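You operate a simulated robot arm through the tools that you are given. There is no shell and no other tool. Be economical: measure what you need, move in short steps, check, and stop when the job is done.

You run a simulated robot arm. Do the job below in one go: nothing can be reset, and whatever is moved stays where it is left.

## Task
Clamp the rusty stud in the vice and brush it clean.
Fine: it stays clamped; the brush goes back.
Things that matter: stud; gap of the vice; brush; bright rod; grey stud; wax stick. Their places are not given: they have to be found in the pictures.

It is judged by the outcome, as a careful person would: the job done as asked, and still so three seconds after it is handed in. It fails if anything else is knocked over, pushed out of place, dropped, spilled or broken.

## Robot
A 6-joint arm with a two-finger parallel gripper, fixed in place. Base frame: the origin is at the foot of the arm, x ahead of it, y to its left, z up; the work surface is at about z = 0. Readings come in mm, rad, newtons and seconds.
With the tool pointing down near the work surface it reaches from about 140 to 580 mm from the base axis. Its first joint turns from -1.152 to 1.152 rad. Payload 2.1 kg.
The TCP is the grasp point between the finger pads, 30 mm short of the fingertips. In the tool frame z runs along the fingers and y along their closing line. The gripper opens to 94 mm. The fingers are 28 mm wide and 10 mm thick; the gripper's body (50 by 96 mm) begins 55 mm behind the TCP.
Orientation is that of the tool frame in the base frame, as [roll, pitch, yaw] about the fixed x, y, z axes, in that order (R = Rz(yaw) Ry(pitch) Rx(roll)). With the fingers straight down and closing along the base's y, the tool's x points along the base's -x, its y along +y and its z along -z.

## Interface
- The arm moves only by the tool send_rows. Its argument "targets" is a list of rows, each a list of 3 entries, a list of its own where there are three numbers: the finger opening in mm, from 0 to 94, then the shift along the base's x, y, z in units of 25 mm (1.0 is 25 mm), then the turn, a rotation vector about the base's x, y, z in units of 4 degrees (1.0 is 4 degrees). In form: [[hand, [dx, dy, dz], [wx, wy, wz]], ...]. A call has 1 to 12 rows; each row shifts and turns the commanded pose from where the row before left it. A call with a number of a shift or a turn outside -1 to 1 is refused whole. Each row takes 0.2 s and may step no farther than 50 mm and 0.15 rad from the row before; otherwise, or with a gripper value out of range, the whole call is refused. Where a pose cannot be reached the arm comes as near as it can. A force on the tool above 70 N (or 10 N above the force at the start of the call, whichever is more), or a blocked arm, ends the call early, and 0.2 s more pass. Each finger travels about 72 mm/s and halts on what it meets, pressing with about 29 N; the grip force reading is that of the motor and also rises with nothing between the fingers. The clock runs only during rows and for 0.2 s after the last one: add rows that do not move to give the fingers time. It gives the time, the measured TCP pose, the force on the tool (base axes), the opening and the grip force at its end, in the units of the frame above (readings bear some noise).
- Cameras (640 x 400 px; columns grow to the right, rows downward): "scene" is fixed at [46.2, -358.6, 485.6]; the picture's right is [0.80, -0.59, 0.00], its down [-0.36, -0.48, -0.80] and it looks along [0.47, 0.64, -0.60] (base axes); focal length 214 px, centre (320, 200). "wrist" rides on the gripper at [-37, 0, -58] in the tool frame; the picture's right is [0.00, -1.00, 0.00], its down [0.97, 0.00, -0.24] and it looks along [0.24, 0.00, 0.97] (tool axes); focal length 218 px, centre (320, 200).
- camera(camera): a new picture of that camera. No time passes.
- measure_at(camera, pixels): for up to 12 pixels [column, row] of the newest picture of that camera ("zoom" is the newest enlarged one), the place [x, y, z] in the base frame of the surface seen there, good to about 2 mm, but the place of the scene camera against the robot may be out by one fixed shift of up to 18 mm in any direction. No time passes.
- enlarge(camera, box): a new picture of the part [left, top, right, bottom] of that camera's present view, enlarged. No time passes.
- job_done(): hands the job in; it is judged then, once.

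Go step by step. Measure first, check grasps and placings, and put right what went wrong. The budget is 80 turns and 46 pictures, counting those below and the enlarged ones. Unless the task says otherwise, let go and move clear before handing in, and close with one line.

The tools are called after "Request:" as name(argument=value, ...) on one line, values as JSON. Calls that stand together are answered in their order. send_rows: Moves the arm, as the interface text tells. Its arguments: {"type":"object","properties":{"targets":{"type":"array","items":{"type":"array"}}},"required":["targets"]} The other tools are called the same way: camera (camera) takes a picture; measure_at (camera, pixels) gives the place of the surface under pixels of a picture; enlarge (camera, box) takes an enlarged picture of a part of a camera's view; job_done () hands the job in.

At the start:

```text
time_s: 0.0
tool_pos: [233.5, 120.1, 415.4]
tcp_rot: [-3.141, -0.001, -3.141]
force: [-0.4, 0.3, -0.3]
finger_gap: 94.0
grasp_force: 0.1
```

scene: 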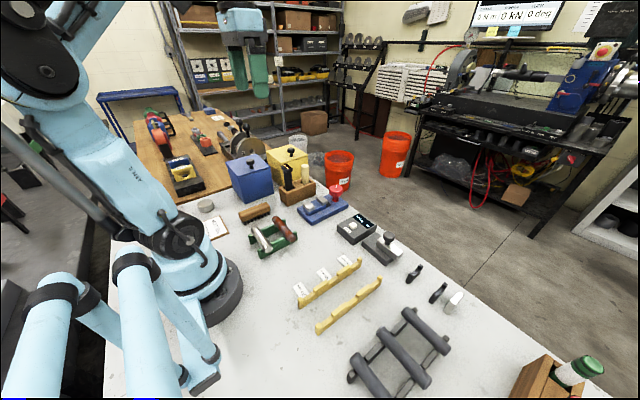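
wrist: 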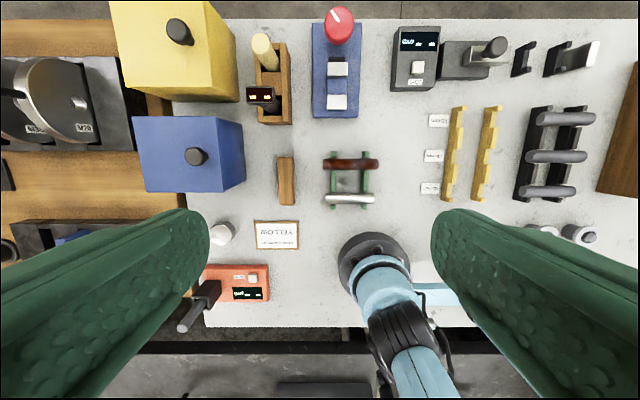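

The wrist view shows a green rack with a rusty and a bright rod (350,180), a red-knobbed blue device (337,70), a brown brush block (286,180) and a sign (277,235). I'll enlarge to identify them.

Request:
enlarge(camera="wrist", box=[220, 0, 420, 125])

Request:
enlarge(camera="wrist", box=[190, 130, 430, 310])

Request:
enlarge(camera="scene", box=[180, 140, 420, 290])

Request:
enlarge(camera="wrist", box=[380, 10, 640, 250])

```text
3.20 times, centred on (320, 62) of wrist
```

zoom: 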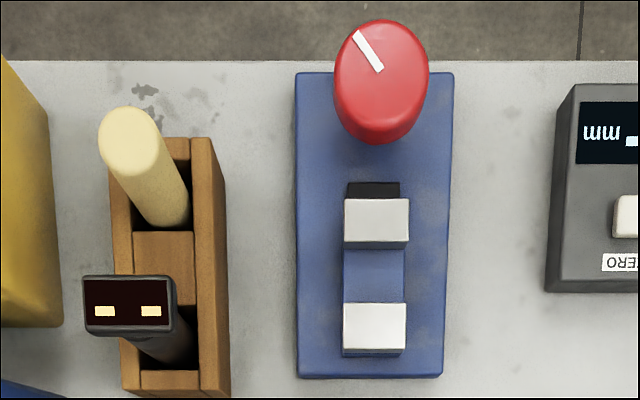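

```text
2.22 times, centred on (310, 220) of wrist
```

zoom: 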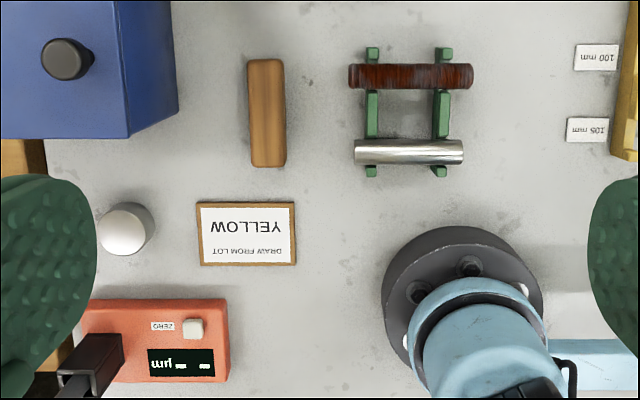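

```text
2.67 times, centred on (300, 215) of scene
```

zoom: 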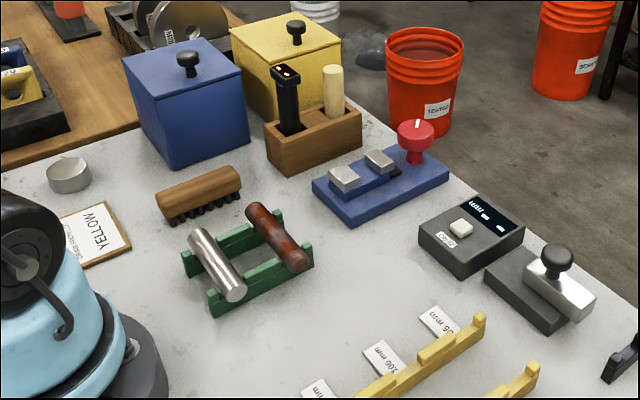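

```text
1.67 times, centred on (510, 130) of wrist
```

zoom: 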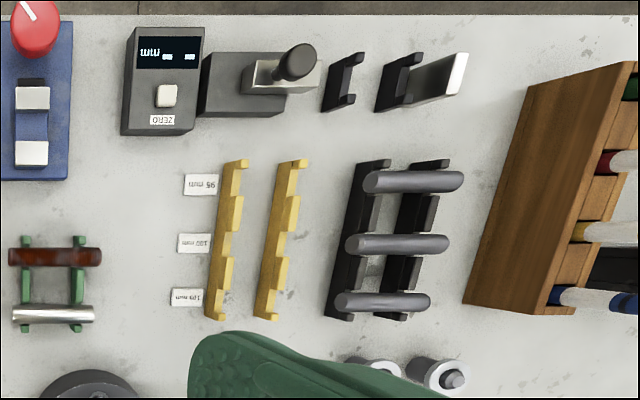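

The rusty stud is on the green rack at (350,163), the bright rod at (350,198), the brush at (286,180), and the vice is the blue block with a red knob at (337,25). Measuring these on the wrist view.

Request:
camera(camera="wrist")

Request:
measure_at(camera="wrist", pixels=[[324, 164], [350, 164], [376, 164], [350, 198], [286, 180], [286, 157], [286, 202], [337, 68], [337, 101], [337, 85], [340, 25], [320, 110]])

Request:
measure_at(camera="wrist", pixels=[[329, 64], [346, 64], [337, 62], [337, 74], [337, 96], [337, 106], [329, 101], [346, 101], [337, 115], [354, 110], [328, 180], [364, 180]])

```text
39 pictures are left
```

wrist: 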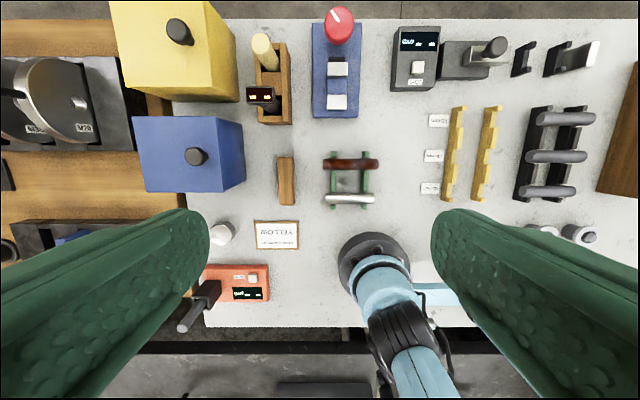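

```text
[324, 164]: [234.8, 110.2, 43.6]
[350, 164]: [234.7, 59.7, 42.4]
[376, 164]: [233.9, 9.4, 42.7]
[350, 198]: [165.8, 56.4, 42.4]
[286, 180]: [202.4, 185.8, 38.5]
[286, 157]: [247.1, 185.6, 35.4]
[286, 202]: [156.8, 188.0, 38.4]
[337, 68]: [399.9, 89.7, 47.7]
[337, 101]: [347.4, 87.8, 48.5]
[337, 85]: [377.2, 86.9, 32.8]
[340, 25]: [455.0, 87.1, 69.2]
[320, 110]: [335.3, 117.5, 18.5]
```

```text
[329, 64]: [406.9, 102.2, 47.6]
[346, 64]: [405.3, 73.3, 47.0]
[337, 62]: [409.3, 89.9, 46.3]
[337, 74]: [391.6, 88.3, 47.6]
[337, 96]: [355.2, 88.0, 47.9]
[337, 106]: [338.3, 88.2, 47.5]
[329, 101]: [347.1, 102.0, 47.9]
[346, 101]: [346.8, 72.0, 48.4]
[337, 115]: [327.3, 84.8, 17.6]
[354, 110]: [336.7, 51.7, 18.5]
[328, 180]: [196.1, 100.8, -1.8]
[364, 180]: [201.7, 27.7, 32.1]
```

The stud is about 108 mm long along y at x≈235, and the vice gap runs along x from about 357 to 391. I'll turn the tool -90° about z while dropping toward the rack for a closer look.

Request:
send_rows(targets=[[94, [0, -0.13, -0.27], [0, 0, -1]], [94, [0, -0.13, -0.27], [0, 0, -1]], [94, [0, -0.13, -0.27], [0, 0, -1]], [94, [0, -0.13, -0.27], [0, 0, -1]], [94, [0, -0.13, -0.27], [0, 0, -1]], [94, [0, -0.13, -0.27], [0, 0, -1]], [94, [0, -0.13, -0.27], [0, 0, -1]], [94, [0, -0.13, -0.27], [0, 0, -1]], [94, [0, -0.13, -0.27], [0, 0, -1]], [94, [0, -0.13, -0.27], [0, 0, -1]], [94, [0, -0.13, -0.27], [0, 0, -1]], [94, [0, -0.13, -0.27], [0, 0, -1]]])

Request:
send_rows(targets=[[94, [0, -0.13, -0.27], [0, 0, -1]], [94, [0, -0.13, -0.27], [0, 0, -1]], [94, [0, -0.13, -0.27], [0, 0, -1]], [94, [0, -0.13, -0.27], [0, 0, -1]], [94, [0, -0.13, -0.27], [0, 0, -1]], [94, [0, -0.13, -0.27], [0, 0, -1]], [94, [0, -0.13, -0.27], [0, 0, -1]], [94, [0, -0.13, -0.27], [0, 0, -1]], [94, [0, -0.13, -0.27], [0, 0, -1]], [94, [0, -0.13, -0.27], [0, 0, -1]], [94, [0, -0.13, -0.27], [0, 0, -0.5]], [94, [0, 0, 0], [0, 0, 0]]])

Request:
camera(camera="wrist")

```text
time_s: 2.6
tool_pos: [232.7, 82.5, 333.5]
tcp_rot: [-3.141, 0.001, 2.304]
force: [0.7, 0.1, -0.4]
finger_gap: 94.0
grasp_force: 0.1
```

```text
time_s: 5.2
tool_pos: [234.5, 46.8, 258.9]
tcp_rot: [-3.141, 0.0, 1.57]
force: [-0.1, 0.6, 0.1]
finger_gap: 94.3
grasp_force: 0.0
```

```text
38 pictures are left
```

wrist: 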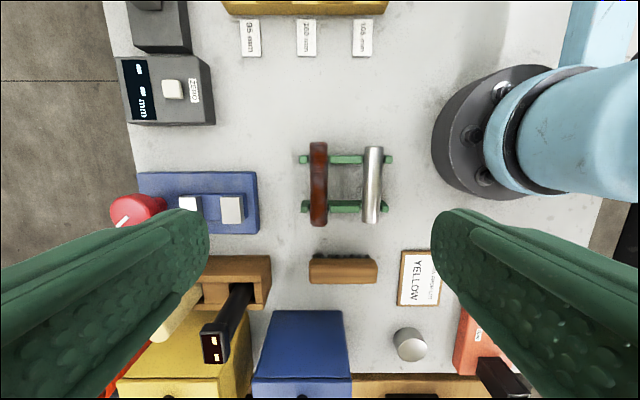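

Stud now at (318,183) seen with its rails at rows 159 and 207. Zooming and measuring rails, ends, and the vice.

Request:
enlarge(camera="wrist", box=[280, 130, 408, 290])

Request:
measure_at(camera="wrist", pixels=[[318, 143], [318, 185], [318, 225], [311, 185], [326, 185], [345, 160], [345, 207], [304, 159], [306, 207], [373, 150], [373, 221], [342, 275]])

Request:
measure_at(camera="wrist", pixels=[[310, 272], [376, 272], [342, 258], [342, 283], [342, 262], [231, 209], [188, 203], [222, 209], [242, 209], [231, 197], [231, 220], [208, 208]])

```text
2.50 times, centred on (344, 210) of wrist
```

zoom: 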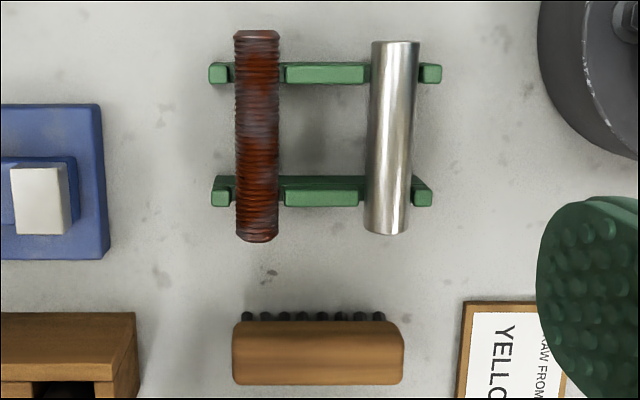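

```text
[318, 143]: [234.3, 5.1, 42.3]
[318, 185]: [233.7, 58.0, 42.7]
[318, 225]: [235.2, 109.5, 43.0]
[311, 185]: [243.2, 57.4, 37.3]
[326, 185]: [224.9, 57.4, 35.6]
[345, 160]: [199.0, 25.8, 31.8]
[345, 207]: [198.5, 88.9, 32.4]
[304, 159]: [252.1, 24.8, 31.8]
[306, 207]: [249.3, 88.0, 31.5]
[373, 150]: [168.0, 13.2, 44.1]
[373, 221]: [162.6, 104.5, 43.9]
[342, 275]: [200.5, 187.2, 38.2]
```

```text
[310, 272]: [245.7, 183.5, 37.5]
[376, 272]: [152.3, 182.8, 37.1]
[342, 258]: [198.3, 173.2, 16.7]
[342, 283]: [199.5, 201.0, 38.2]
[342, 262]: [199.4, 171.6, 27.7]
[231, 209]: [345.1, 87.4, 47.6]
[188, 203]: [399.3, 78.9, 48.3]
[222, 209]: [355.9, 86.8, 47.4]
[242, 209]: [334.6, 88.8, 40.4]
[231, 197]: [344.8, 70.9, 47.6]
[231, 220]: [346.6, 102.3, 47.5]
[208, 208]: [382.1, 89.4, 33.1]
```

The stud's axis is at x≈234.5, z≈32, spanning y 3–112 (centre 57.5). Rails are at y≈26 and 88 with tops at 32. I'll grip between the rails at y≈48, with the opening reduced to 60 to stay clear of the bright rod.

Request:
send_rows(targets=[[60, [0, 0.08, -1], [0, 0, 0]], [60, [0, 0, -1], [0, 0, 0]], [60, [0, 0, -1], [0, 0, 0]], [60, [0, 0, -1], [0, 0, 0]], [60, [0, 0, -1], [0, 0, 0]], [60, [0, 0, -1], [0, 0, 0]], [60, [0, 0, 0], [0, 0, 0]]])

Request:
camera(camera="wrist")

```text
time_s: 6.8
tool_pos: [233.4, 48.2, 108.4]
tcp_rot: [-3.139, 0.0, 1.572]
force: [0.2, 0.5, 0.2]
finger_gap: 60.0
grasp_force: 0.1
```

```text
36 pictures are left
```

wrist: 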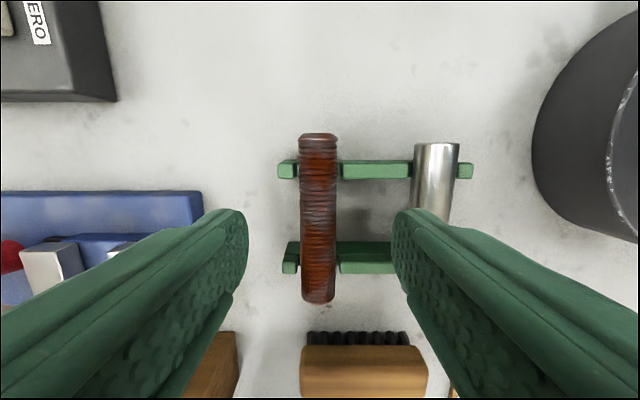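

The stud (column 318) is centred between the fingers. I'll check the rail edges precisely before descending.

Request:
measure_at(camera="wrist", pixels=[[360, 163], [360, 177], [350, 243], [350, 264], [350, 272], [318, 220], [318, 136], [318, 300], [302, 220], [335, 220]])

```text
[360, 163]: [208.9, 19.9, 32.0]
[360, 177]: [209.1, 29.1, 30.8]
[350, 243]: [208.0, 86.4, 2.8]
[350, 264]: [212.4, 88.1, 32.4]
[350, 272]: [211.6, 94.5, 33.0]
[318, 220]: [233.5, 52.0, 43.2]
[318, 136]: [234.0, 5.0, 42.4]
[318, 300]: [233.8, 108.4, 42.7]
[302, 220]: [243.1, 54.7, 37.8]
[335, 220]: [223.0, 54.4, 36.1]
```

Rails span y 20–30 and 85–95, so the fingers (y 34–62) fit between them. Descending to z≈42 and closing.

Request:
send_rows(targets=[[60, [0, 0, -0.9], [0, 0, 0]], [60, [0, 0, -0.9], [0, 0, 0]], [60, [0, 0, -0.85], [0, 0, 0]], [60, [0, 0, 0], [0, 0, 0]], [15, [0, 0, 0], [0, 0, 0]], [15, [0, 0, 0], [0, 0, 0]], [15, [0, 0, 0], [0, 0, 0]], [15, [0, 0, 0], [0, 0, 0]]])

```text
time_s: 8.6
tool_pos: [233.7, 48.7, 42.1]
tcp_rot: [3.142, -0.002, 1.571]
force: [0.7, -0.1, 15.0]
finger_gap: 23.8
grasp_force: 28.8
```

Gripped at 23.8 mm opening. Lifting 20 mm, shifting +17 mm in y, then checking.

Request:
send_rows(targets=[[15, [0, 0, 0.4], [0, 0, 0]], [15, [0, 0, 0.4], [0, 0, 0]], [15, [0, 0.34, 0], [0, 0, 0]], [15, [0, 0.34, 0], [0, 0, 0]], [15, [0, 0, 0], [0, 0, 0]]])

Request:
camera(camera="wrist")

```text
time_s: 9.8
tool_pos: [233.1, 66.4, 62.7]
tcp_rot: [-3.141, 0.0, 1.57]
force: [-0.4, 0.9, -3.3]
finger_gap: 23.0
grasp_force: 29.0
```

```text
35 pictures are left
```

wrist: 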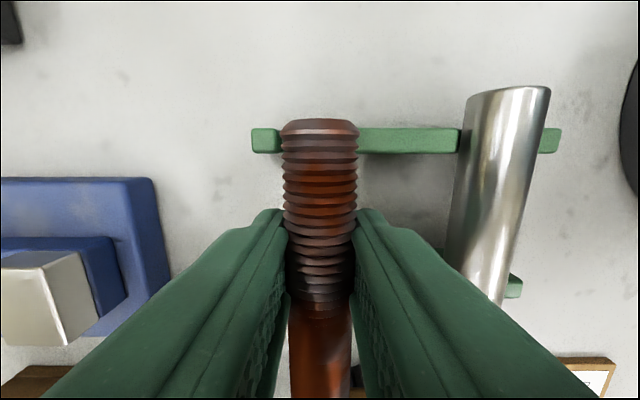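

Held level, weight about 3 N. Lowering into the notches, releasing, and regripping nearer the stud's -y end.

Request:
send_rows(targets=[[15, [0, 0, -0.4], [0, 0, 0]], [15, [0, 0, -0.36], [0, 0, 0]], [15, [0, 0, 0], [0, 0, 0]], [40, [0, 0, 0], [0, 0, 0]], [40, [0, 0, 0], [0, 0, 0]], [40, [0, -0.37, 0], [0, 0, 0]], [40, [0, -0.37, 0], [0, 0, 0]], [40, [0, 0, 0], [0, 0, 0]]])

Request:
camera(camera="wrist")

```text
time_s: 11.6
tool_pos: [233.0, 48.0, 44.6]
tcp_rot: [-3.141, 0.001, 1.572]
force: [0.4, -0.3, 0.7]
finger_gap: 40.1
grasp_force: 0.1
```

```text
34 pictures are left
```

wrist: 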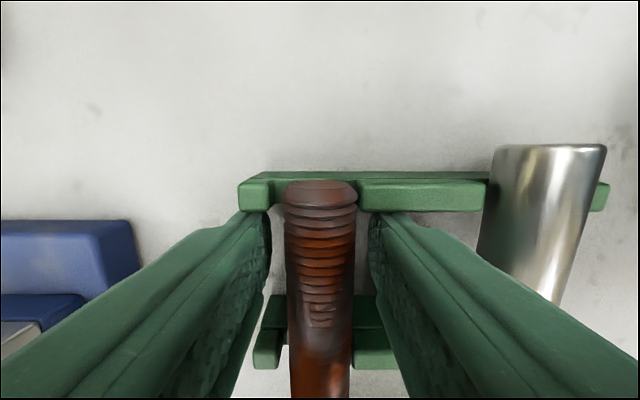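

The stud rests in the notch with its end at (320,190). I'll nudge -2 mm, regrip and lift 30 mm.

Request:
measure_at(camera="wrist", pixels=[[320, 188], [320, 205], [320, 280], [400, 205], [320, 390]])

Request:
send_rows(targets=[[40, [0, -0.08, -0.04], [0, 0, 0]], [15, [0, 0, 0], [0, 0, 0]], [15, [0, 0, 0], [0, 0, 0]], [15, [0, 0, 0], [0, 0, 0]], [15, [0, 0, 0.5], [0, 0, 0]], [15, [0, 0, 1], [0, 0, 0]], [15, [0, 0, 1], [0, 0, 0]], [15, [0, 0, 0], [0, 0, 0]]])

Request:
camera(camera="wrist")

Request:
enlarge(camera="scene", box=[200, 120, 400, 260])

```text
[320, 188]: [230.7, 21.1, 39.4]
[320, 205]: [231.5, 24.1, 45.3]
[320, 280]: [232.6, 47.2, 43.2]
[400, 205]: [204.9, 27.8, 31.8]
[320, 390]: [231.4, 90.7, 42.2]
```

```text
time_s: 13.4
tool_pos: [233.2, 44.1, 105.5]
tcp_rot: [3.142, -0.001, 1.571]
force: [0.2, 0.5, -3.7]
finger_gap: 22.9
grasp_force: 29.2
```

```text
33 pictures are left
```

wrist: 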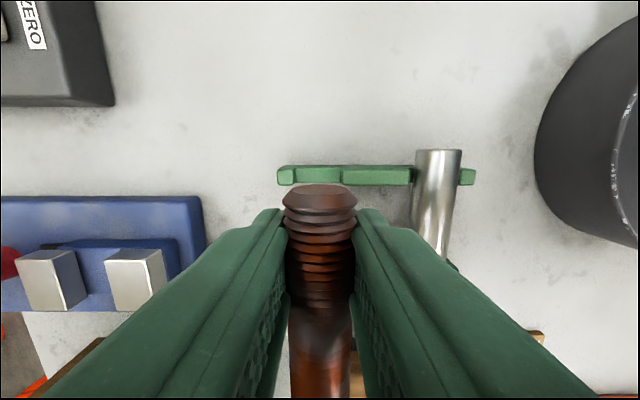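

```text
2.86 times, centred on (300, 190) of scene
```

zoom: 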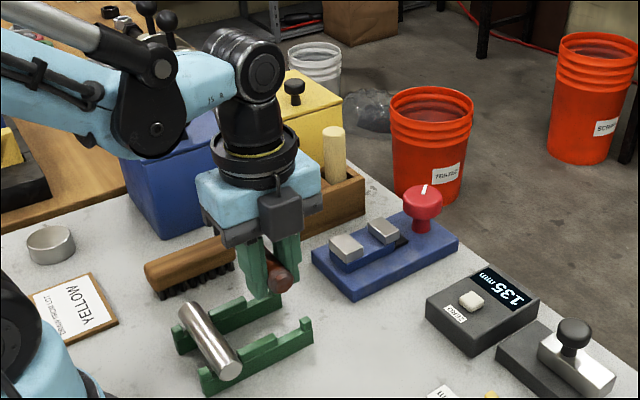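

Lifted, TCP about 30 mm from the stud's centre. Checking whether the stud is level and measuring the vice jaws from here.

Request:
measure_at(camera="wrist", pixels=[[320, 205], [320, 260], [320, 320], [320, 390], [45, 262], [130, 260], [72, 262], [108, 262], [95, 255], [50, 285], [137, 285], [130, 250]])

```text
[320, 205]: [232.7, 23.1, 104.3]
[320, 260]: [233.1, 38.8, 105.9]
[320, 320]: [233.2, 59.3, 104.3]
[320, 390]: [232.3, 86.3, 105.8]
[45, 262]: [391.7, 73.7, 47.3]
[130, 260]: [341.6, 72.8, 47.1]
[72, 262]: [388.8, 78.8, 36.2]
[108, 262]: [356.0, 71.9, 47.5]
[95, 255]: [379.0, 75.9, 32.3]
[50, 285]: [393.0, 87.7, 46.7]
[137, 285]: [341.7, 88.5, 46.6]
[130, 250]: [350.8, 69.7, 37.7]
```

The stud is level, with its axis 11.5 mm below the TCP. Moving over the gap at x≈373.5, y≈54, then down to z≈80 to check.

Request:
send_rows(targets=[[15, [0.94, 0.07, 0], [0, 0, 0]], [15, [0.94, 0.07, 0], [0, 0, 0]], [15, [0.94, 0.07, 0], [0, 0, 0]], [15, [0.94, 0.07, 0], [0, 0, 0]], [15, [0.94, 0.07, 0], [0, 0, 0]], [15, [0.92, 0.05, 0], [0, 0, 0]], [15, [0, 0, -0.5], [0, 0, 0]], [15, [0, 0, -0.5], [0, 0, 0]], [15, [0, 0, 0], [0, 0, 0]]])

Request:
camera(camera="wrist")

Request:
enlarge(camera="scene", box=[260, 140, 400, 240])

```text
time_s: 15.4
tool_pos: [374.7, 56.6, 79.9]
tcp_rot: [3.141, 0.0, 1.571]
force: [-0.1, -0.3, -3.5]
finger_gap: 22.8
grasp_force: 28.8
```

```text
31 pictures are left
```

wrist: 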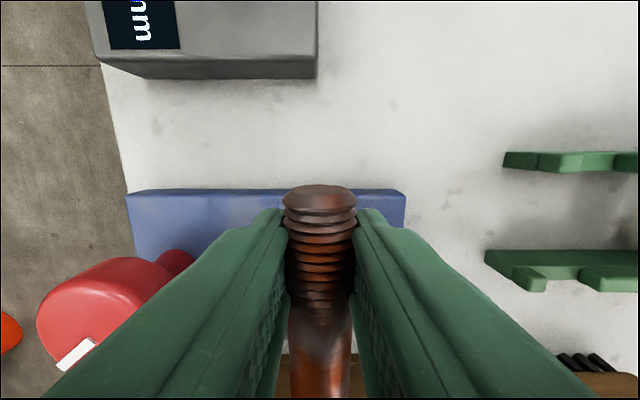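

```text
4.00 times, centred on (330, 190) of scene
```

zoom: 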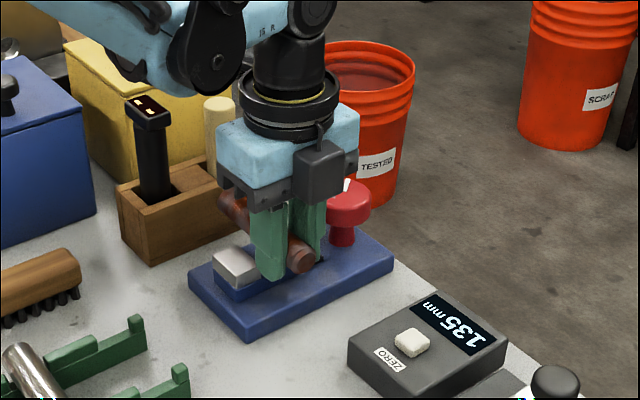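

The stud is over the gap. The y reading of 56.6 is a bit close to the jaw, so I'll back off 2 mm and lower slowly.

Request:
send_rows(targets=[[15, [0, -0.08, 0], [0, 0, 0]], [15, [-0.03, 0, -0.4], [0, 0, 0]], [15, [0, 0, 0], [0, 0, 0]]])

```text
time_s: 16.2
tool_pos: [372.2, 54.3, 70.8]
tcp_rot: [3.14, -0.001, 1.57]
force: [0.1, 0.8, -2.6]
finger_gap: 22.7
grasp_force: 29.3
```

y is 54.3. Continuing down in small steps.

Request:
send_rows(targets=[[15, [0.03, 0, -0.2], [0, 0, 0]], [15, [0, 0, -0.2], [0, 0, 0]], [15, [0, 0, -0.1], [0, 0, 0]], [15, [0, 0, 0], [0, 0, 0]]])

```text
time_s: 17.2
tool_pos: [373.9, 53.3, 57.4]
tcp_rot: [-3.142, -0.003, 1.572]
force: [1.2, 0.6, -3.4]
finger_gap: 22.9
grasp_force: 28.7
```

Not yet seated since the force is still the full weight. Lowering another 2 mm.

Request:
send_rows(targets=[[15, [0, 0, -0.05], [0, 0, 0]], [15, [0, 0, -0.05], [0, 0, 0]], [15, [0, 0, 0], [0, 0, 0]]])

```text
time_s: 18.0
tool_pos: [374.9, 53.9, 56.3]
tcp_rot: [3.141, 0.001, 1.571]
force: [-4.9, -5.0, 46.4]
finger_gap: 23.2
grasp_force: 28.9
```

Contact is firm at 46 N. Easing up 1 mm, opening, then rising to look.

Request:
send_rows(targets=[[15, [0, 0, 0.05], [0, 0, 0]], [15, [0, 0, 0], [0, 0, 0]], [34, [0, 0, 0], [0, 0, 0]], [34, [0, 0, 0], [0, 0, 0]], [44, [0, 0, 0], [0, 0, 0]], [44, [0, -0.2, 0], [0, 0, 0]], [44, [0, -0.4, 0.5], [0, 0, 0]], [44, [0, -0.4, 1], [0, 0, 0]], [44, [0, -0.4, 1], [0, 0, 0]], [44, [0, -0.4, 1], [0, 0, 0]], [44, [0, 0, 0], [0, 0, 0]]])

Request:
camera(camera="wrist")

Request:
enlarge(camera="scene", box=[260, 140, 400, 240])

```text
time_s: 20.4
tool_pos: [372.3, 9.3, 142.7]
tcp_rot: [3.141, 0.002, 1.572]
force: [0.5, 0.3, 0.1]
finger_gap: 44.3
grasp_force: 0.1
```

```text
29 pictures are left
```

wrist: 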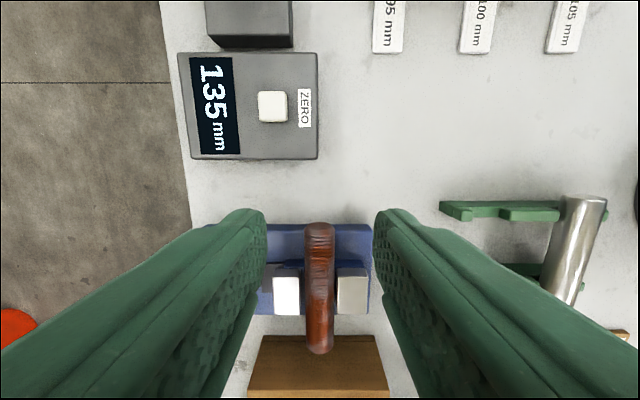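

```text
4.00 times, centred on (330, 190) of scene
```

zoom: 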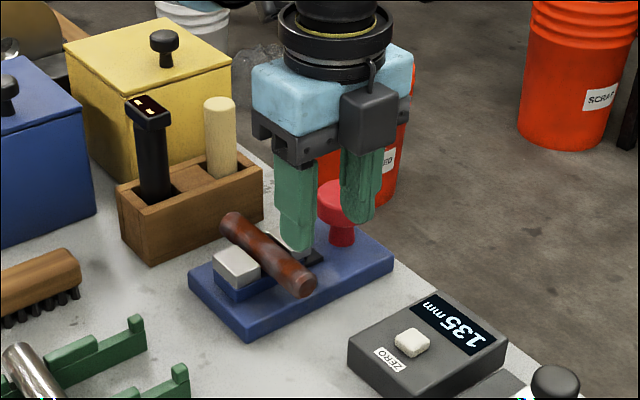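

The stud lies in the gap, resting level at (318,290). Now moving toward the knob to view and measure it.

Request:
send_rows(targets=[[94, [0.8, 0.6, 0.8], [0, 0, 0]], [94, [0.8, 0.6, 0.8], [0, 0, 0]], [94, [0.8, 0.6, 0], [0, 0, 0]], [94, [0.8, 0.5, 0], [0, 0, 0]], [94, [0, 0, 0], [0, 0, 0]]])

Request:
camera(camera="wrist")

```text
time_s: 21.6
tool_pos: [454.6, 67.0, 183.6]
tcp_rot: [-3.141, 0.0, 1.571]
force: [0.0, 0.5, -0.1]
finger_gap: 94.1
grasp_force: 0.0
```

```text
27 pictures are left
```

wrist: 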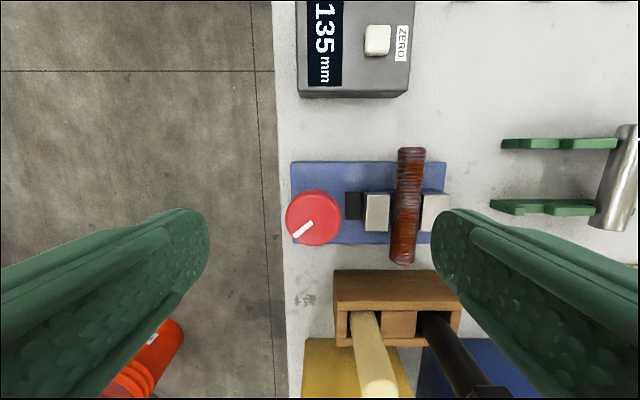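

Request:
enlarge(camera="wrist", box=[270, 140, 470, 275])

Request:
measure_at(camera="wrist", pixels=[[314, 217], [288, 217], [340, 217], [314, 192], [314, 242], [377, 198], [377, 228], [366, 212], [388, 212], [408, 150], [408, 210], [404, 260]])

Request:
measure_at(camera="wrist", pixels=[[423, 212], [445, 212], [353, 205], [296, 235], [312, 222], [365, 330], [375, 385], [470, 370], [340, 290], [455, 290], [365, 395], [398, 210]])

```text
2.96 times, centred on (370, 208) of wrist
```

zoom: 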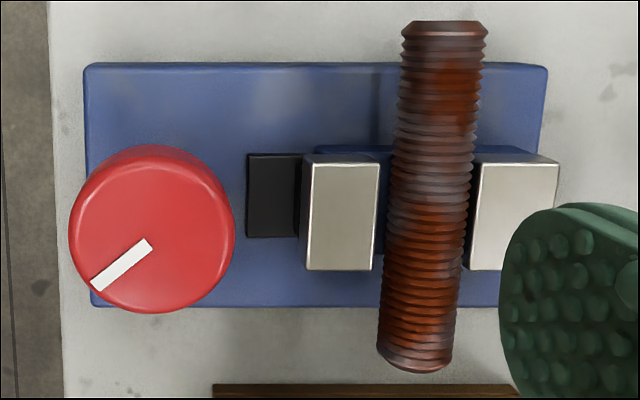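

```text
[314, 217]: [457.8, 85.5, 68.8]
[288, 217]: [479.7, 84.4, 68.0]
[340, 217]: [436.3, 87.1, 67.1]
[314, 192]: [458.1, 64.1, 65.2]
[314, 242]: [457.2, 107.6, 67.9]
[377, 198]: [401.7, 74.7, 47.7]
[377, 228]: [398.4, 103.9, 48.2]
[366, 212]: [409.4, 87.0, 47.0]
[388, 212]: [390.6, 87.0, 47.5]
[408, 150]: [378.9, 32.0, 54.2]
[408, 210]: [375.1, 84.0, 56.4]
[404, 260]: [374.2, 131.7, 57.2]
```

```text
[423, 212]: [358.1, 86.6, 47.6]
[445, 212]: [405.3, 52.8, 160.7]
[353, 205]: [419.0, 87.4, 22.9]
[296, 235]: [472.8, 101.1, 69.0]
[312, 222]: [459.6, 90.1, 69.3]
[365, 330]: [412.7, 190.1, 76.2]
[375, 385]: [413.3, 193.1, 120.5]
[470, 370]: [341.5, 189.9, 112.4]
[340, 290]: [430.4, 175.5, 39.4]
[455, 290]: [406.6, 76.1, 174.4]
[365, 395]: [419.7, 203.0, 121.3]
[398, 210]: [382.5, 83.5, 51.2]
```

Knob centre is about (457.5, 86.5), diameter about 43, top at z 69, mark at (303,229). Coming over it with the opening at 64 and descending to z≈76.

Request:
send_rows(targets=[[64, [0.12, 0.78, 0], [0, 0, 0]], [64, [0, 0, -1], [0, 0, 0]], [64, [0, 0, -1], [0, 0, 0]], [64, [0, 0, -1], [0, 0, 0]], [64, [0, 0, 0], [0, 0, 0]]])

Request:
camera(camera="wrist")

```text
time_s: 22.8
tool_pos: [456.4, 85.6, 108.0]
tcp_rot: [-3.142, 0.0, 1.569]
force: [-0.8, 0.3, -0.2]
finger_gap: 63.9
grasp_force: 0.0
```

```text
25 pictures are left
```

wrist: 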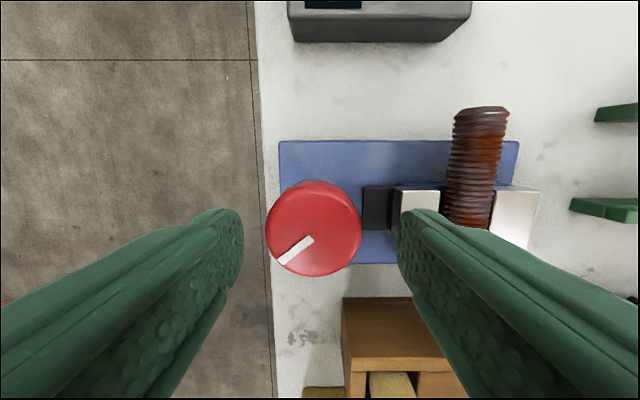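

Knob centred within about 1.5 mm (column 314). Correcting, descending and gripping.

Request:
send_rows(targets=[[64, [0.06, 0.02, -0.6], [0, 0, 0]], [64, [0, 0, -0.68], [0, 0, 0]], [64, [0, 0, 0], [0, 0, 0]], [36, [0, 0, 0], [0, 0, 0]], [36, [0, 0, 0], [0, 0, 0]], [36, [0, 0, 0], [0, 0, 0]]])

Request:
send_rows(targets=[[36, [0, 0, 0], [0, 0, -1]], [36, [0, 0, 0], [0, 0, -1]], [36, [0, 0, 0], [0, 0, -1]], [36, [0, 0, 0], [0, 0, -1]], [36, [0, 0, 0], [0, 0, -1]], [36, [0, 0, 0], [0, 0, -1]], [36, [0, 0, 0], [0, 0, 0]]])

Request:
camera(camera="wrist")

```text
time_s: 24.2
tool_pos: [459.5, 85.3, 76.8]
tcp_rot: [3.135, -0.001, 1.571]
force: [22.2, 1.6, -13.5]
finger_gap: 47.1
grasp_force: 45.4
```

```text
time_s: 25.8
tool_pos: [458.5, 86.6, 76.1]
tcp_rot: [-3.141, 0.0, 1.15]
force: [5.9, -6.1, 2.5]
finger_gap: 47.3
grasp_force: 45.0
```

```text
24 pictures are left
```

wrist: 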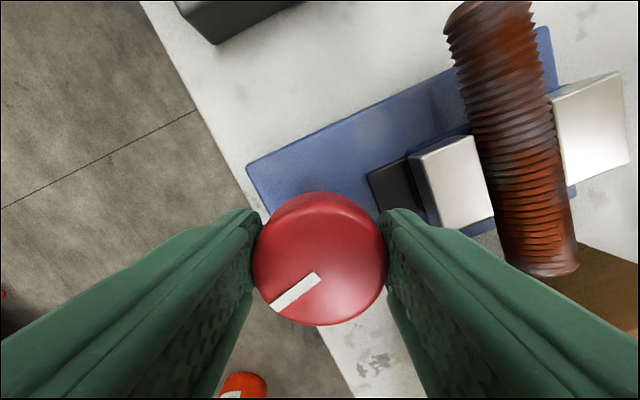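

The knob turned with the gripper and the far jaw appears nearer the stud. Continuing clockwise.

Request:
send_rows(targets=[[36, [0, 0, 0], [0, 0, -1]], [36, [0, 0, 0], [0, 0, -1]], [36, [0, 0, 0], [0, 0, -1]], [36, [0, 0, 0], [0, 0, -1]], [36, [0, 0, 0], [0, 0, -1]], [36, [0, 0, 0], [0, 0, -1]], [36, [0, 0, 0], [0, 0, -1]], [36, [0, 0, 0], [0, 0, -1]], [36, [0, 0, 0], [0, 0, -1]], [36, [0, 0, 0], [0, 0, -1]], [36, [0, 0, 0], [0, 0, 0]]])

Request:
camera(camera="wrist")

```text
time_s: 28.2
tool_pos: [455.3, 88.8, 77.2]
tcp_rot: [-3.135, 0.005, 0.453]
force: [-28.3, 18.6, 13.3]
finger_gap: 47.3
grasp_force: 45.3
```

```text
23 pictures are left
```

wrist: 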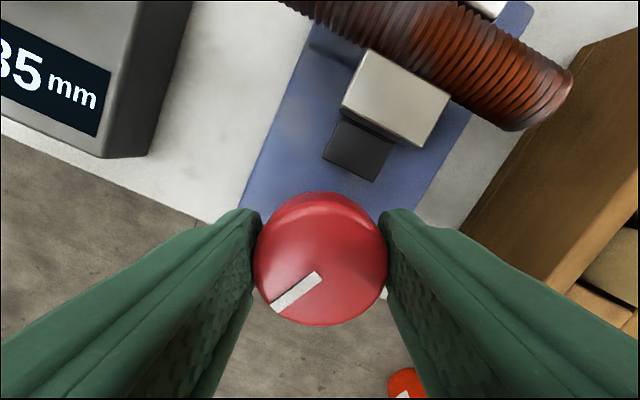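

Checking how far the moving jaw has travelled.

Request:
measure_at(camera="wrist", pixels=[[395, 100], [352, 125], [375, 60], [410, 140], [440, 100], [355, 150], [480, 90], [390, 20], [378, 140], [425, 85]])

```text
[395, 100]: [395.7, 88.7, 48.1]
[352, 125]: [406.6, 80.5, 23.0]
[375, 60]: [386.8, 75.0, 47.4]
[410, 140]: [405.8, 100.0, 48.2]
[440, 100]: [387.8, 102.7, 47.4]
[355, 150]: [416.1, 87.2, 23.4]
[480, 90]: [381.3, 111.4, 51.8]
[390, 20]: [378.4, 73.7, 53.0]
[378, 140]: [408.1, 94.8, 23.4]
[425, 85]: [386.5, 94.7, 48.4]
```

The jaw face moved from 390.6 to about 386.5 in 64°, so clockwise closes and about 90° more is needed. Continuing.

Request:
send_rows(targets=[[36, [0, 0, 0], [0, 0, -1]], [36, [0, 0, 0], [0, 0, -1]], [36, [0, 0, 0], [0, 0, -1]], [36, [0, 0, 0], [0, 0, -1]], [36, [0, 0, 0], [0, 0, -1]], [36, [0, 0, 0], [0, 0, -1]], [36, [0, 0, 0], [0, 0, -1]], [36, [0, 0, 0], [0, 0, -1]], [36, [0, 0, 0], [0, 0, -1]], [36, [0, 0, 0], [0, 0, -1]], [36, [0, 0, 0], [0, 0, 0]]])

```text
time_s: 28.9
tool_pos: [456.6, 87.5, 75.7]
tcp_rot: [-3.103, 0.002, 0.307]
force: [0.4, 1.5, -3.3]
finger_gap: 47.1
grasp_force: 45.2
out of reach, approached as far as the arm can: row 3
stopped in row 3: the force on the tool passed its limit (the readings are from after the stop); the commanded pose is now the measured one
```

The wrist reached its limit at yaw ≈0.3. I'll release, rise, level the 2° tilt and rotate back about 160° to regrip.

Request:
send_rows(targets=[[64, [0, 0, 0], [0, 0, 0]], [64, [0, 0, 0], [0, 0, 0]], [64, [0, 0, 0.8], [0, 0, 0.5]], [64, [0, 0, 0.6], [-0.525, -0.166, 0]], [64, [0, 0, 0], [0, 0, 1]], [64, [0, 0, 0], [0, 0, 1]], [64, [0, 0, 0], [0, 0, 1]], [64, [0, 0, 0], [0, 0, 1]], [64, [0, 0, 0], [0, 0, 1]], [64, [0, 0, 0], [0, 0, 1]], [64, [0, 0, 0], [0, 0, 1]], [64, [0, 0, 0], [0, 0, 1]]])

Request:
send_rows(targets=[[64, [0, 0, 0], [0, 0, 1]], [64, [0, 0, 0], [0, 0, 1]], [64, [0, 0, 0], [0, 0, 1]], [64, [0, 0, 0], [0, 0, 1]], [64, [0, 0, 0], [0, 0, 1]], [64, [0, 0, 0], [0, 0, 1]], [64, [0, 0, 0], [0, 0, 1]], [64, [0, 0, 0], [0, 0, 1]], [64, [0, 0, 0], [0, 0, 1]], [64, [0, 0, 0], [0, 0, 1]], [64, [0, 0, 0], [0, 0, 1]], [64, [0, 0, 0], [0, 0, 1]]])

Request:
send_rows(targets=[[64, [0, 0, 0], [0, 0, 1]], [64, [0, 0, 0], [0, 0, 1]], [64, [0, 0, 0], [0, 0, 1]], [64, [0, 0, 0], [0, 0, 1]], [64, [0, 0, 0], [0, 0, 1]], [64, [0, 0, 0], [0, 0, 1]], [64, [0, 0, 0], [0, 0, 1]], [64, [0, 0, 0], [0, 0, 1]], [64, [0, 0, 0], [0, 0, 1]], [64, [0, 0, 0], [0, 0, 1]], [64, [0, 0, 0], [0, 0, 1]], [64, [0, 0, 0], [0, 0, 0]]])

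Request:
camera(camera="wrist")

```text
time_s: 31.6
tool_pos: [457.8, 87.3, 111.9]
tcp_rot: [-3.142, 0.003, 0.901]
force: [0.1, -0.2, 0.5]
finger_gap: 64.0
grasp_force: 0.2
```

```text
time_s: 34.1
tool_pos: [456.9, 87.0, 112.0]
tcp_rot: [3.141, 0.004, 1.739]
force: [-0.1, 0.0, 0.2]
finger_gap: 64.0
grasp_force: 0.0
```

```text
time_s: 36.8
tool_pos: [456.6, 87.6, 110.8]
tcp_rot: [3.14, 0.004, 2.507]
force: [0.2, -0.1, 0.4]
finger_gap: 64.2
grasp_force: 0.0
```

```text
22 pictures are left
```

wrist: 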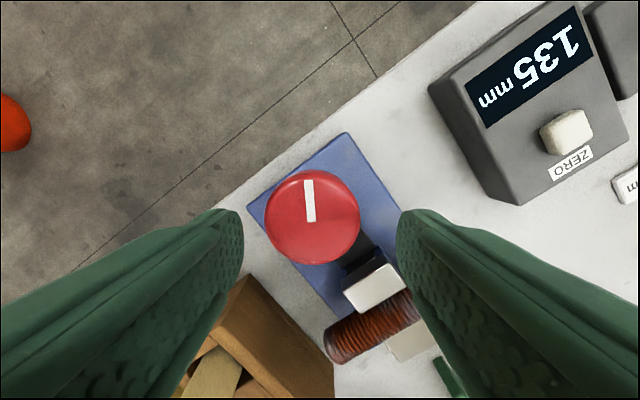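

Yaw is 2.5 and the knob is centred (313,217). Descending, regripping, and continuing clockwise.

Request:
send_rows(targets=[[64, [0.04, -0.02, -0.7], [0, 0, 0]], [64, [0, 0, -0.67], [0, 0, 0]], [36, [0, 0, 0], [0, 0, 0]], [36, [0, 0, 0], [0, 0, 0]], [36, [0, 0, 0], [0, 0, 0]]])

Request:
send_rows(targets=[[36, [0, 0, 0], [0, 0, -1]], [36, [0, 0, 0], [0, 0, -1]], [36, [0, 0, 0], [0, 0, -1]], [36, [0, 0, 0], [0, 0, -1]], [36, [0, 0, 0], [0, 0, -1]], [36, [0, 0, 0], [0, 0, -1]], [36, [0, 0, 0], [0, 0, -1]], [36, [0, 0, 0], [0, 0, -1]], [36, [0, 0, 0], [0, 0, -1]], [36, [0, 0, 0], [0, 0, -1]], [36, [0, 0, 0], [0, 0, -1]], [36, [0, 0, 0], [0, 0, -1]]])

Request:
camera(camera="wrist")

```text
time_s: 38.0
tool_pos: [458.2, 89.2, 76.2]
tcp_rot: [3.135, 0.002, 2.508]
force: [10.9, 24.1, 5.9]
finger_gap: 51.0
grasp_force: 12.8
```

```text
time_s: 40.5
tool_pos: [459.1, 87.0, 77.5]
tcp_rot: [3.133, 0.002, 1.665]
force: [21.0, 9.8, 0.2]
finger_gap: 48.7
grasp_force: 10.8
```

```text
21 pictures are left
```

wrist: 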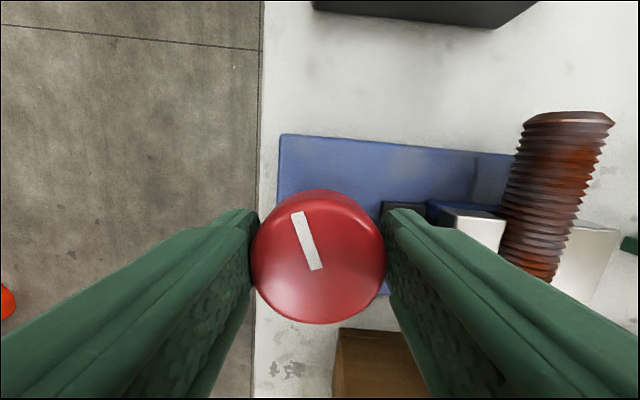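

The knob turned with about 17° of slip. I'll continue clockwise, then measure the jaw.

Request:
send_rows(targets=[[34, [0, 0, 0], [0, 0, -1]], [34, [0, 0, 0], [0, 0, -1]], [34, [0, 0, 0], [0, 0, -1]], [34, [0, 0, 0], [0, 0, -1]], [34, [0, 0, 0], [0, 0, -1]], [34, [0, 0, 0], [0, 0, -1]], [34, [0, 0, 0], [0, 0, -1]], [34, [0, 0, 0], [0, 0, -1]], [34, [0, 0, 0], [0, 0, -1]], [34, [0, 0, 0], [0, 0, 0]]])

Request:
camera(camera="wrist")

```text
time_s: 42.8
tool_pos: [459.3, 86.2, 76.3]
tcp_rot: [3.139, 0.002, 1.036]
force: [10.7, -3.0, 0.9]
finger_gap: 47.1
grasp_force: 45.3
```

```text
20 pictures are left
```

wrist: 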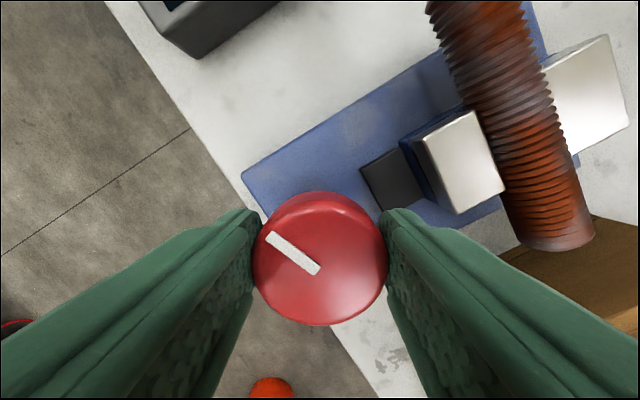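

The mark stopped turning with the gripper (slip), which suggests the jaws are tight. Measuring the jaw faces.

Request:
measure_at(camera="wrist", pixels=[[476, 112], [500, 180], [440, 140], [460, 210], [486, 130], [545, 62], [555, 130], [570, 100], [500, 120], [535, 120], [515, 100], [575, 240]])

Request:
enlarge(camera="wrist", box=[380, 20, 640, 260])

```text
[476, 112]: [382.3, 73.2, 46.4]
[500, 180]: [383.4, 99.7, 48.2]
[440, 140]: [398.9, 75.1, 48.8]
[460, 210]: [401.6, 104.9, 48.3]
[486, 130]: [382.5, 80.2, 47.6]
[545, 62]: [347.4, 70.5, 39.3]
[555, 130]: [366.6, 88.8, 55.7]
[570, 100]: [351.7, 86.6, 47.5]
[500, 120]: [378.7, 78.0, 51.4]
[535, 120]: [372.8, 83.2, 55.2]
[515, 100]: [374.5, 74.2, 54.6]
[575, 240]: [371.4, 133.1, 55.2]
```

```text
1.67 times, centred on (510, 140) of wrist
```

zoom: 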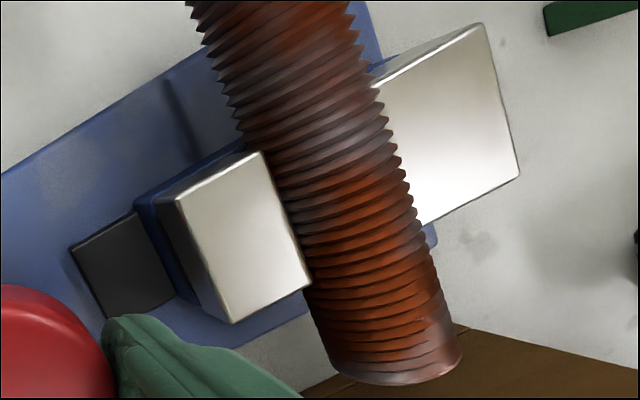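

Jaw face is near 382, and the stud may still have about 1 mm of play. The grip force is now the full 45, so I'll turn 32° more and see whether the knob follows.

Request:
send_rows(targets=[[30, [0, 0, 0], [0, 0, 0]], [30, [0, 0, 0], [0, 0, -1]], [30, [0, 0, 0], [0, 0, -1]], [30, [0, 0, 0], [0, 0, -1]], [30, [0, 0, 0], [0, 0, -1]], [30, [0, 0, 0], [0, 0, -1]], [30, [0, 0, 0], [0, 0, -1]], [30, [0, 0, 0], [0, 0, -1]], [30, [0, 0, 0], [0, 0, -1]], [30, [0, 0, 0], [0, 0, 0]]])

Request:
camera(camera="wrist")

```text
time_s: 45.0
tool_pos: [456.2, 88.0, 77.8]
tcp_rot: [-3.139, 0.004, 0.481]
force: [-13.3, 12.7, 7.6]
finger_gap: 47.2
grasp_force: 45.0
```

```text
18 pictures are left
```

wrist: 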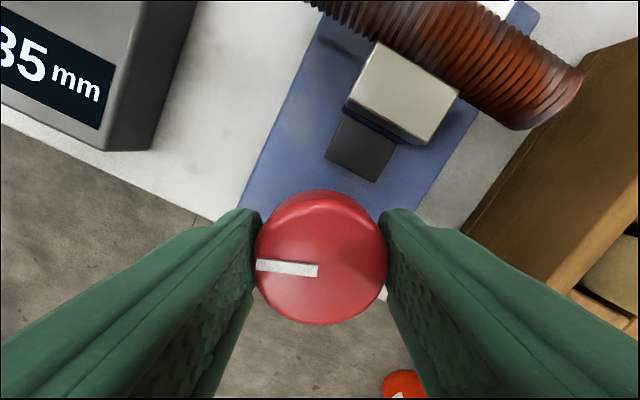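

The mark again stayed fixed in the world while the gripper slipped at full grip, so the screw is tight. Confirming with the jaw measurement.

Request:
measure_at(camera="wrist", pixels=[[376, 46], [455, 98], [415, 70], [350, 108], [430, 142], [430, 78], [385, 50], [480, 60], [550, 100], [400, 20]])

Request:
enlarge(camera="wrist", box=[310, 0, 600, 180])

```text
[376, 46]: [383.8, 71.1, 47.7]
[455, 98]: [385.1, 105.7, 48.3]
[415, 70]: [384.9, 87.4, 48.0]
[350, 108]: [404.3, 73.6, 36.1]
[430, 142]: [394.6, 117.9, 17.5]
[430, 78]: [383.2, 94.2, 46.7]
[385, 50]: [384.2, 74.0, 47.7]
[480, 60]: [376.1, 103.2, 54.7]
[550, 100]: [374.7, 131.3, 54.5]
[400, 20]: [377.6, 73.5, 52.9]
```

```text
2.21 times, centred on (455, 90) of wrist
```

zoom: 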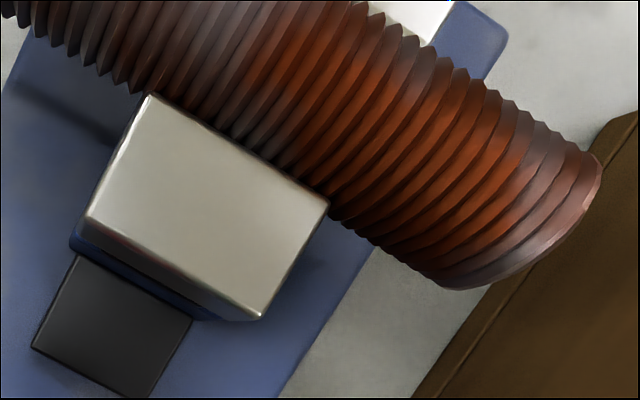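

The jaw is in contact with the stud. Releasing the knob, rising, and looking at the clamp from above before fetching the brush.

Request:
send_rows(targets=[[64, [0, 0, 0], [0, 0, 0]], [64, [0, 0, 0], [0, 0, 0]], [64, [0, 0, 0.8], [0, 0, 0]], [64, [0, 0, 1], [0, 0, 1]], [64, [0, 0, 1], [0, 0, 1]], [64, [0, 0, 1], [0, 0, 1]], [64, [0, 0, 1], [0, 0, 1]], [64, [0, 0, 1], [0, 0, 1]], [64, [-0.6, 0, 0], [0, 0, 1]], [64, [-0.8, 0, 0], [0, 0, 1]], [64, [-0.8, 0, 0], [0, 0, 1]], [64, [-0.8, 0, 0], [0, 0, 1]]])

Request:
send_rows(targets=[[64, [0, 0, 0], [0, 0, 1]], [64, [0, 0, 0], [0, 0, 1]], [64, [0, 0, 0], [0, 0, 1]], [64, [0, 0, 0], [0, 0, 1]], [64, [0, 0, 0], [0, 0, 1]], [64, [0, 0, 0], [0, 0, 1]], [64, [0, 0, 0], [0, 0, 1]], [64, [0, 0, 0], [0, 0, 1]], [64, [0, 0, 0], [0, 0, 1]], [64, [0, 0, 0], [0, 0, 1]], [64, [0, 0, 0], [0, 0, 0]]])

Request:
camera(camera="wrist")

```text
time_s: 47.5
tool_pos: [382.7, 86.5, 222.7]
tcp_rot: [3.141, 0.003, 1.111]
force: [0.4, 0.2, -0.8]
finger_gap: 64.1
grasp_force: 0.1
```

```text
time_s: 50.0
tool_pos: [382.6, 87.9, 221.5]
tcp_rot: [-3.141, 0.004, 1.809]
force: [-0.3, -0.2, 0.0]
finger_gap: 64.2
grasp_force: 0.0
```

```text
16 pictures are left
```

wrist: 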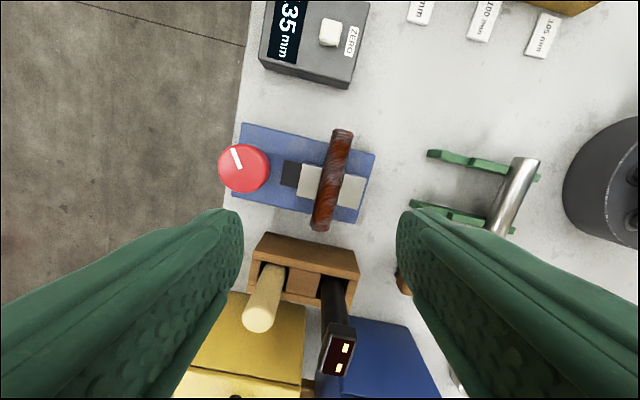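

Request:
enlarge(camera="wrist", box=[210, 110, 400, 240])

Request:
measure_at(camera="wrist", pixels=[[340, 135], [332, 180], [322, 225], [258, 318], [338, 360], [318, 180], [343, 188], [303, 178], [260, 290]])

```text
3.08 times, centred on (305, 175) of wrist
```

zoom: 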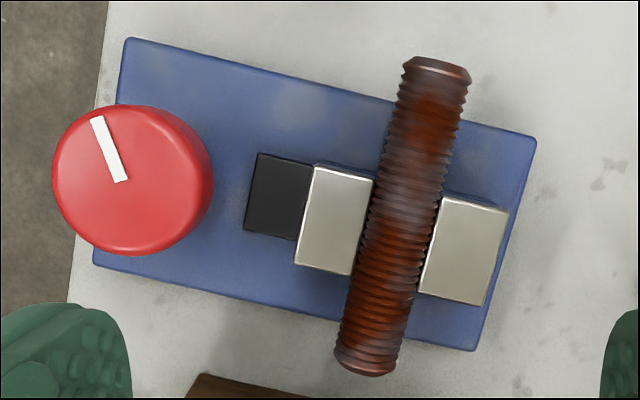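

```text
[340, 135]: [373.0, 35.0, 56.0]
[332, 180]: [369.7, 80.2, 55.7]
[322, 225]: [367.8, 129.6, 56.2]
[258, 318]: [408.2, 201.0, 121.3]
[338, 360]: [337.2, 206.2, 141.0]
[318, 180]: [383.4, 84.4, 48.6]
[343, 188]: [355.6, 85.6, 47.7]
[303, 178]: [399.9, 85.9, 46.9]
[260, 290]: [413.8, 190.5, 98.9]
```

The stud is squarely held between both jaws with no visible gap. Now rotating to yaw π while moving over the brush at about (200,187).

Request:
send_rows(targets=[[64, [-0.7, 0, 0], [0, 0, 1]], [64, [-0.7, 0, 0], [0, 0, 1]], [64, [-0.7, 0, 0], [0, 0, 1]], [64, [-0.7, 0, 0], [0, 0, 1]], [64, [-0.7, 0, 0], [0, 0, 1]], [64, [-0.7, 0.3, 0], [0, 0, 1]], [64, [-0.7, 0.3, 0], [0, 0, 1]], [64, [-0.7, 0.3, 0], [0, 0, 1]], [64, [-0.7, 0.3, 0], [0, 0, 1]], [64, [-0.7, 0.3, 0], [0, 0, 1]], [64, [-0.3, 0.3, 0], [0, 0, 1]], [64, [0, 0.3, 0], [0, 0, 1]]])

Request:
send_rows(targets=[[64, [0, 0.3, 0], [0, 0, 1]], [64, [0, 0.3, 0], [0, 0, 1]], [64, [0, 0.3, 0], [0, 0, 1]], [64, [0, 0.3, 0], [0, 0, 1]], [64, [0, 0.3, 0], [0, 0, 1]], [64, [0, 0.3, 0], [0, 0, 1]], [64, [0, 0.06, 0], [0, 0, 1]], [64, [0, 0, 0], [0, 0, 0.1]], [64, [0, 0, -1], [0, 0, 0]], [64, [0, 0, -1], [0, 0, 0]], [64, [0, 0, -1], [0, 0, 0]], [64, [0, 0, 0], [0, 0, 0]]])

Request:
camera(camera="wrist")

```text
time_s: 52.5
tool_pos: [200.8, 140.3, 222.7]
tcp_rot: [3.141, 0.003, 2.646]
force: [-0.6, -0.5, -0.1]
finger_gap: 64.0
grasp_force: 0.0
```

```text
time_s: 55.1
tool_pos: [201.8, 186.4, 146.7]
tcp_rot: [3.141, 0.004, 3.139]
force: [-0.2, 0.0, -0.7]
finger_gap: 64.3
grasp_force: 0.0
```

```text
14 pictures are left
```

wrist: 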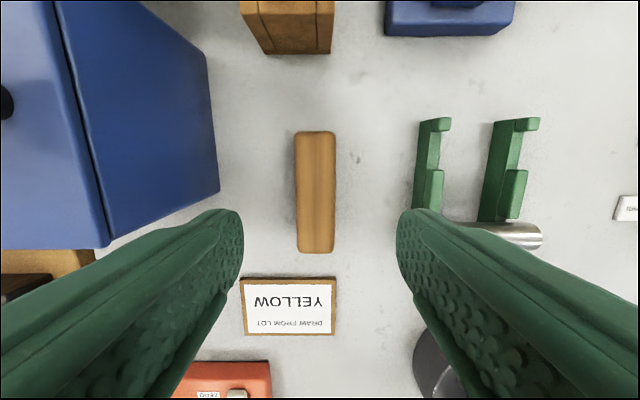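

Request:
measure_at(camera="wrist", pixels=[[316, 190], [297, 190], [334, 190], [316, 134], [316, 250], [298, 240], [332, 240], [298, 145], [334, 145], [215, 180]])

```text
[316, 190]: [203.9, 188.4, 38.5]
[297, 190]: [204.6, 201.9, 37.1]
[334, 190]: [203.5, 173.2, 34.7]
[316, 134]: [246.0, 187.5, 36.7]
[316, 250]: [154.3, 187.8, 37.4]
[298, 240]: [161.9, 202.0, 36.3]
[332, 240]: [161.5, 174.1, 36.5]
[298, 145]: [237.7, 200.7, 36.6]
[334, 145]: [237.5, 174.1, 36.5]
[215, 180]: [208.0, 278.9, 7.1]
```

Brush centre is (200,187.8), 29 mm wide, top at z 38. Descending to z≈43 and gripping the wood.

Request:
send_rows(targets=[[50, [-0.05, 0.05, -1], [0, 0, 0]], [50, [0, 0, -1], [0, 0, 0]], [50, [0, 0, -1], [0, 0, 0]], [50, [0, 0, -0.8], [0, 0, 0]], [50, [0, 0, -0.32], [0, 0, 0]], [50, [0, 0, 0], [0, 0, 0]], [20, [0, 0, 0], [0, 0, 0]], [20, [0, 0, 0], [0, 0, 0]], [20, [0, 0, 0], [0, 0, 0]], [20, [0, 0, 0], [0, 0, 0]]])

```text
time_s: 57.4
tool_pos: [198.7, 186.5, 43.7]
tcp_rot: [3.141, 0.003, 3.138]
force: [-0.6, 1.6, 23.1]
finger_gap: 32.8
grasp_force: 10.7
```

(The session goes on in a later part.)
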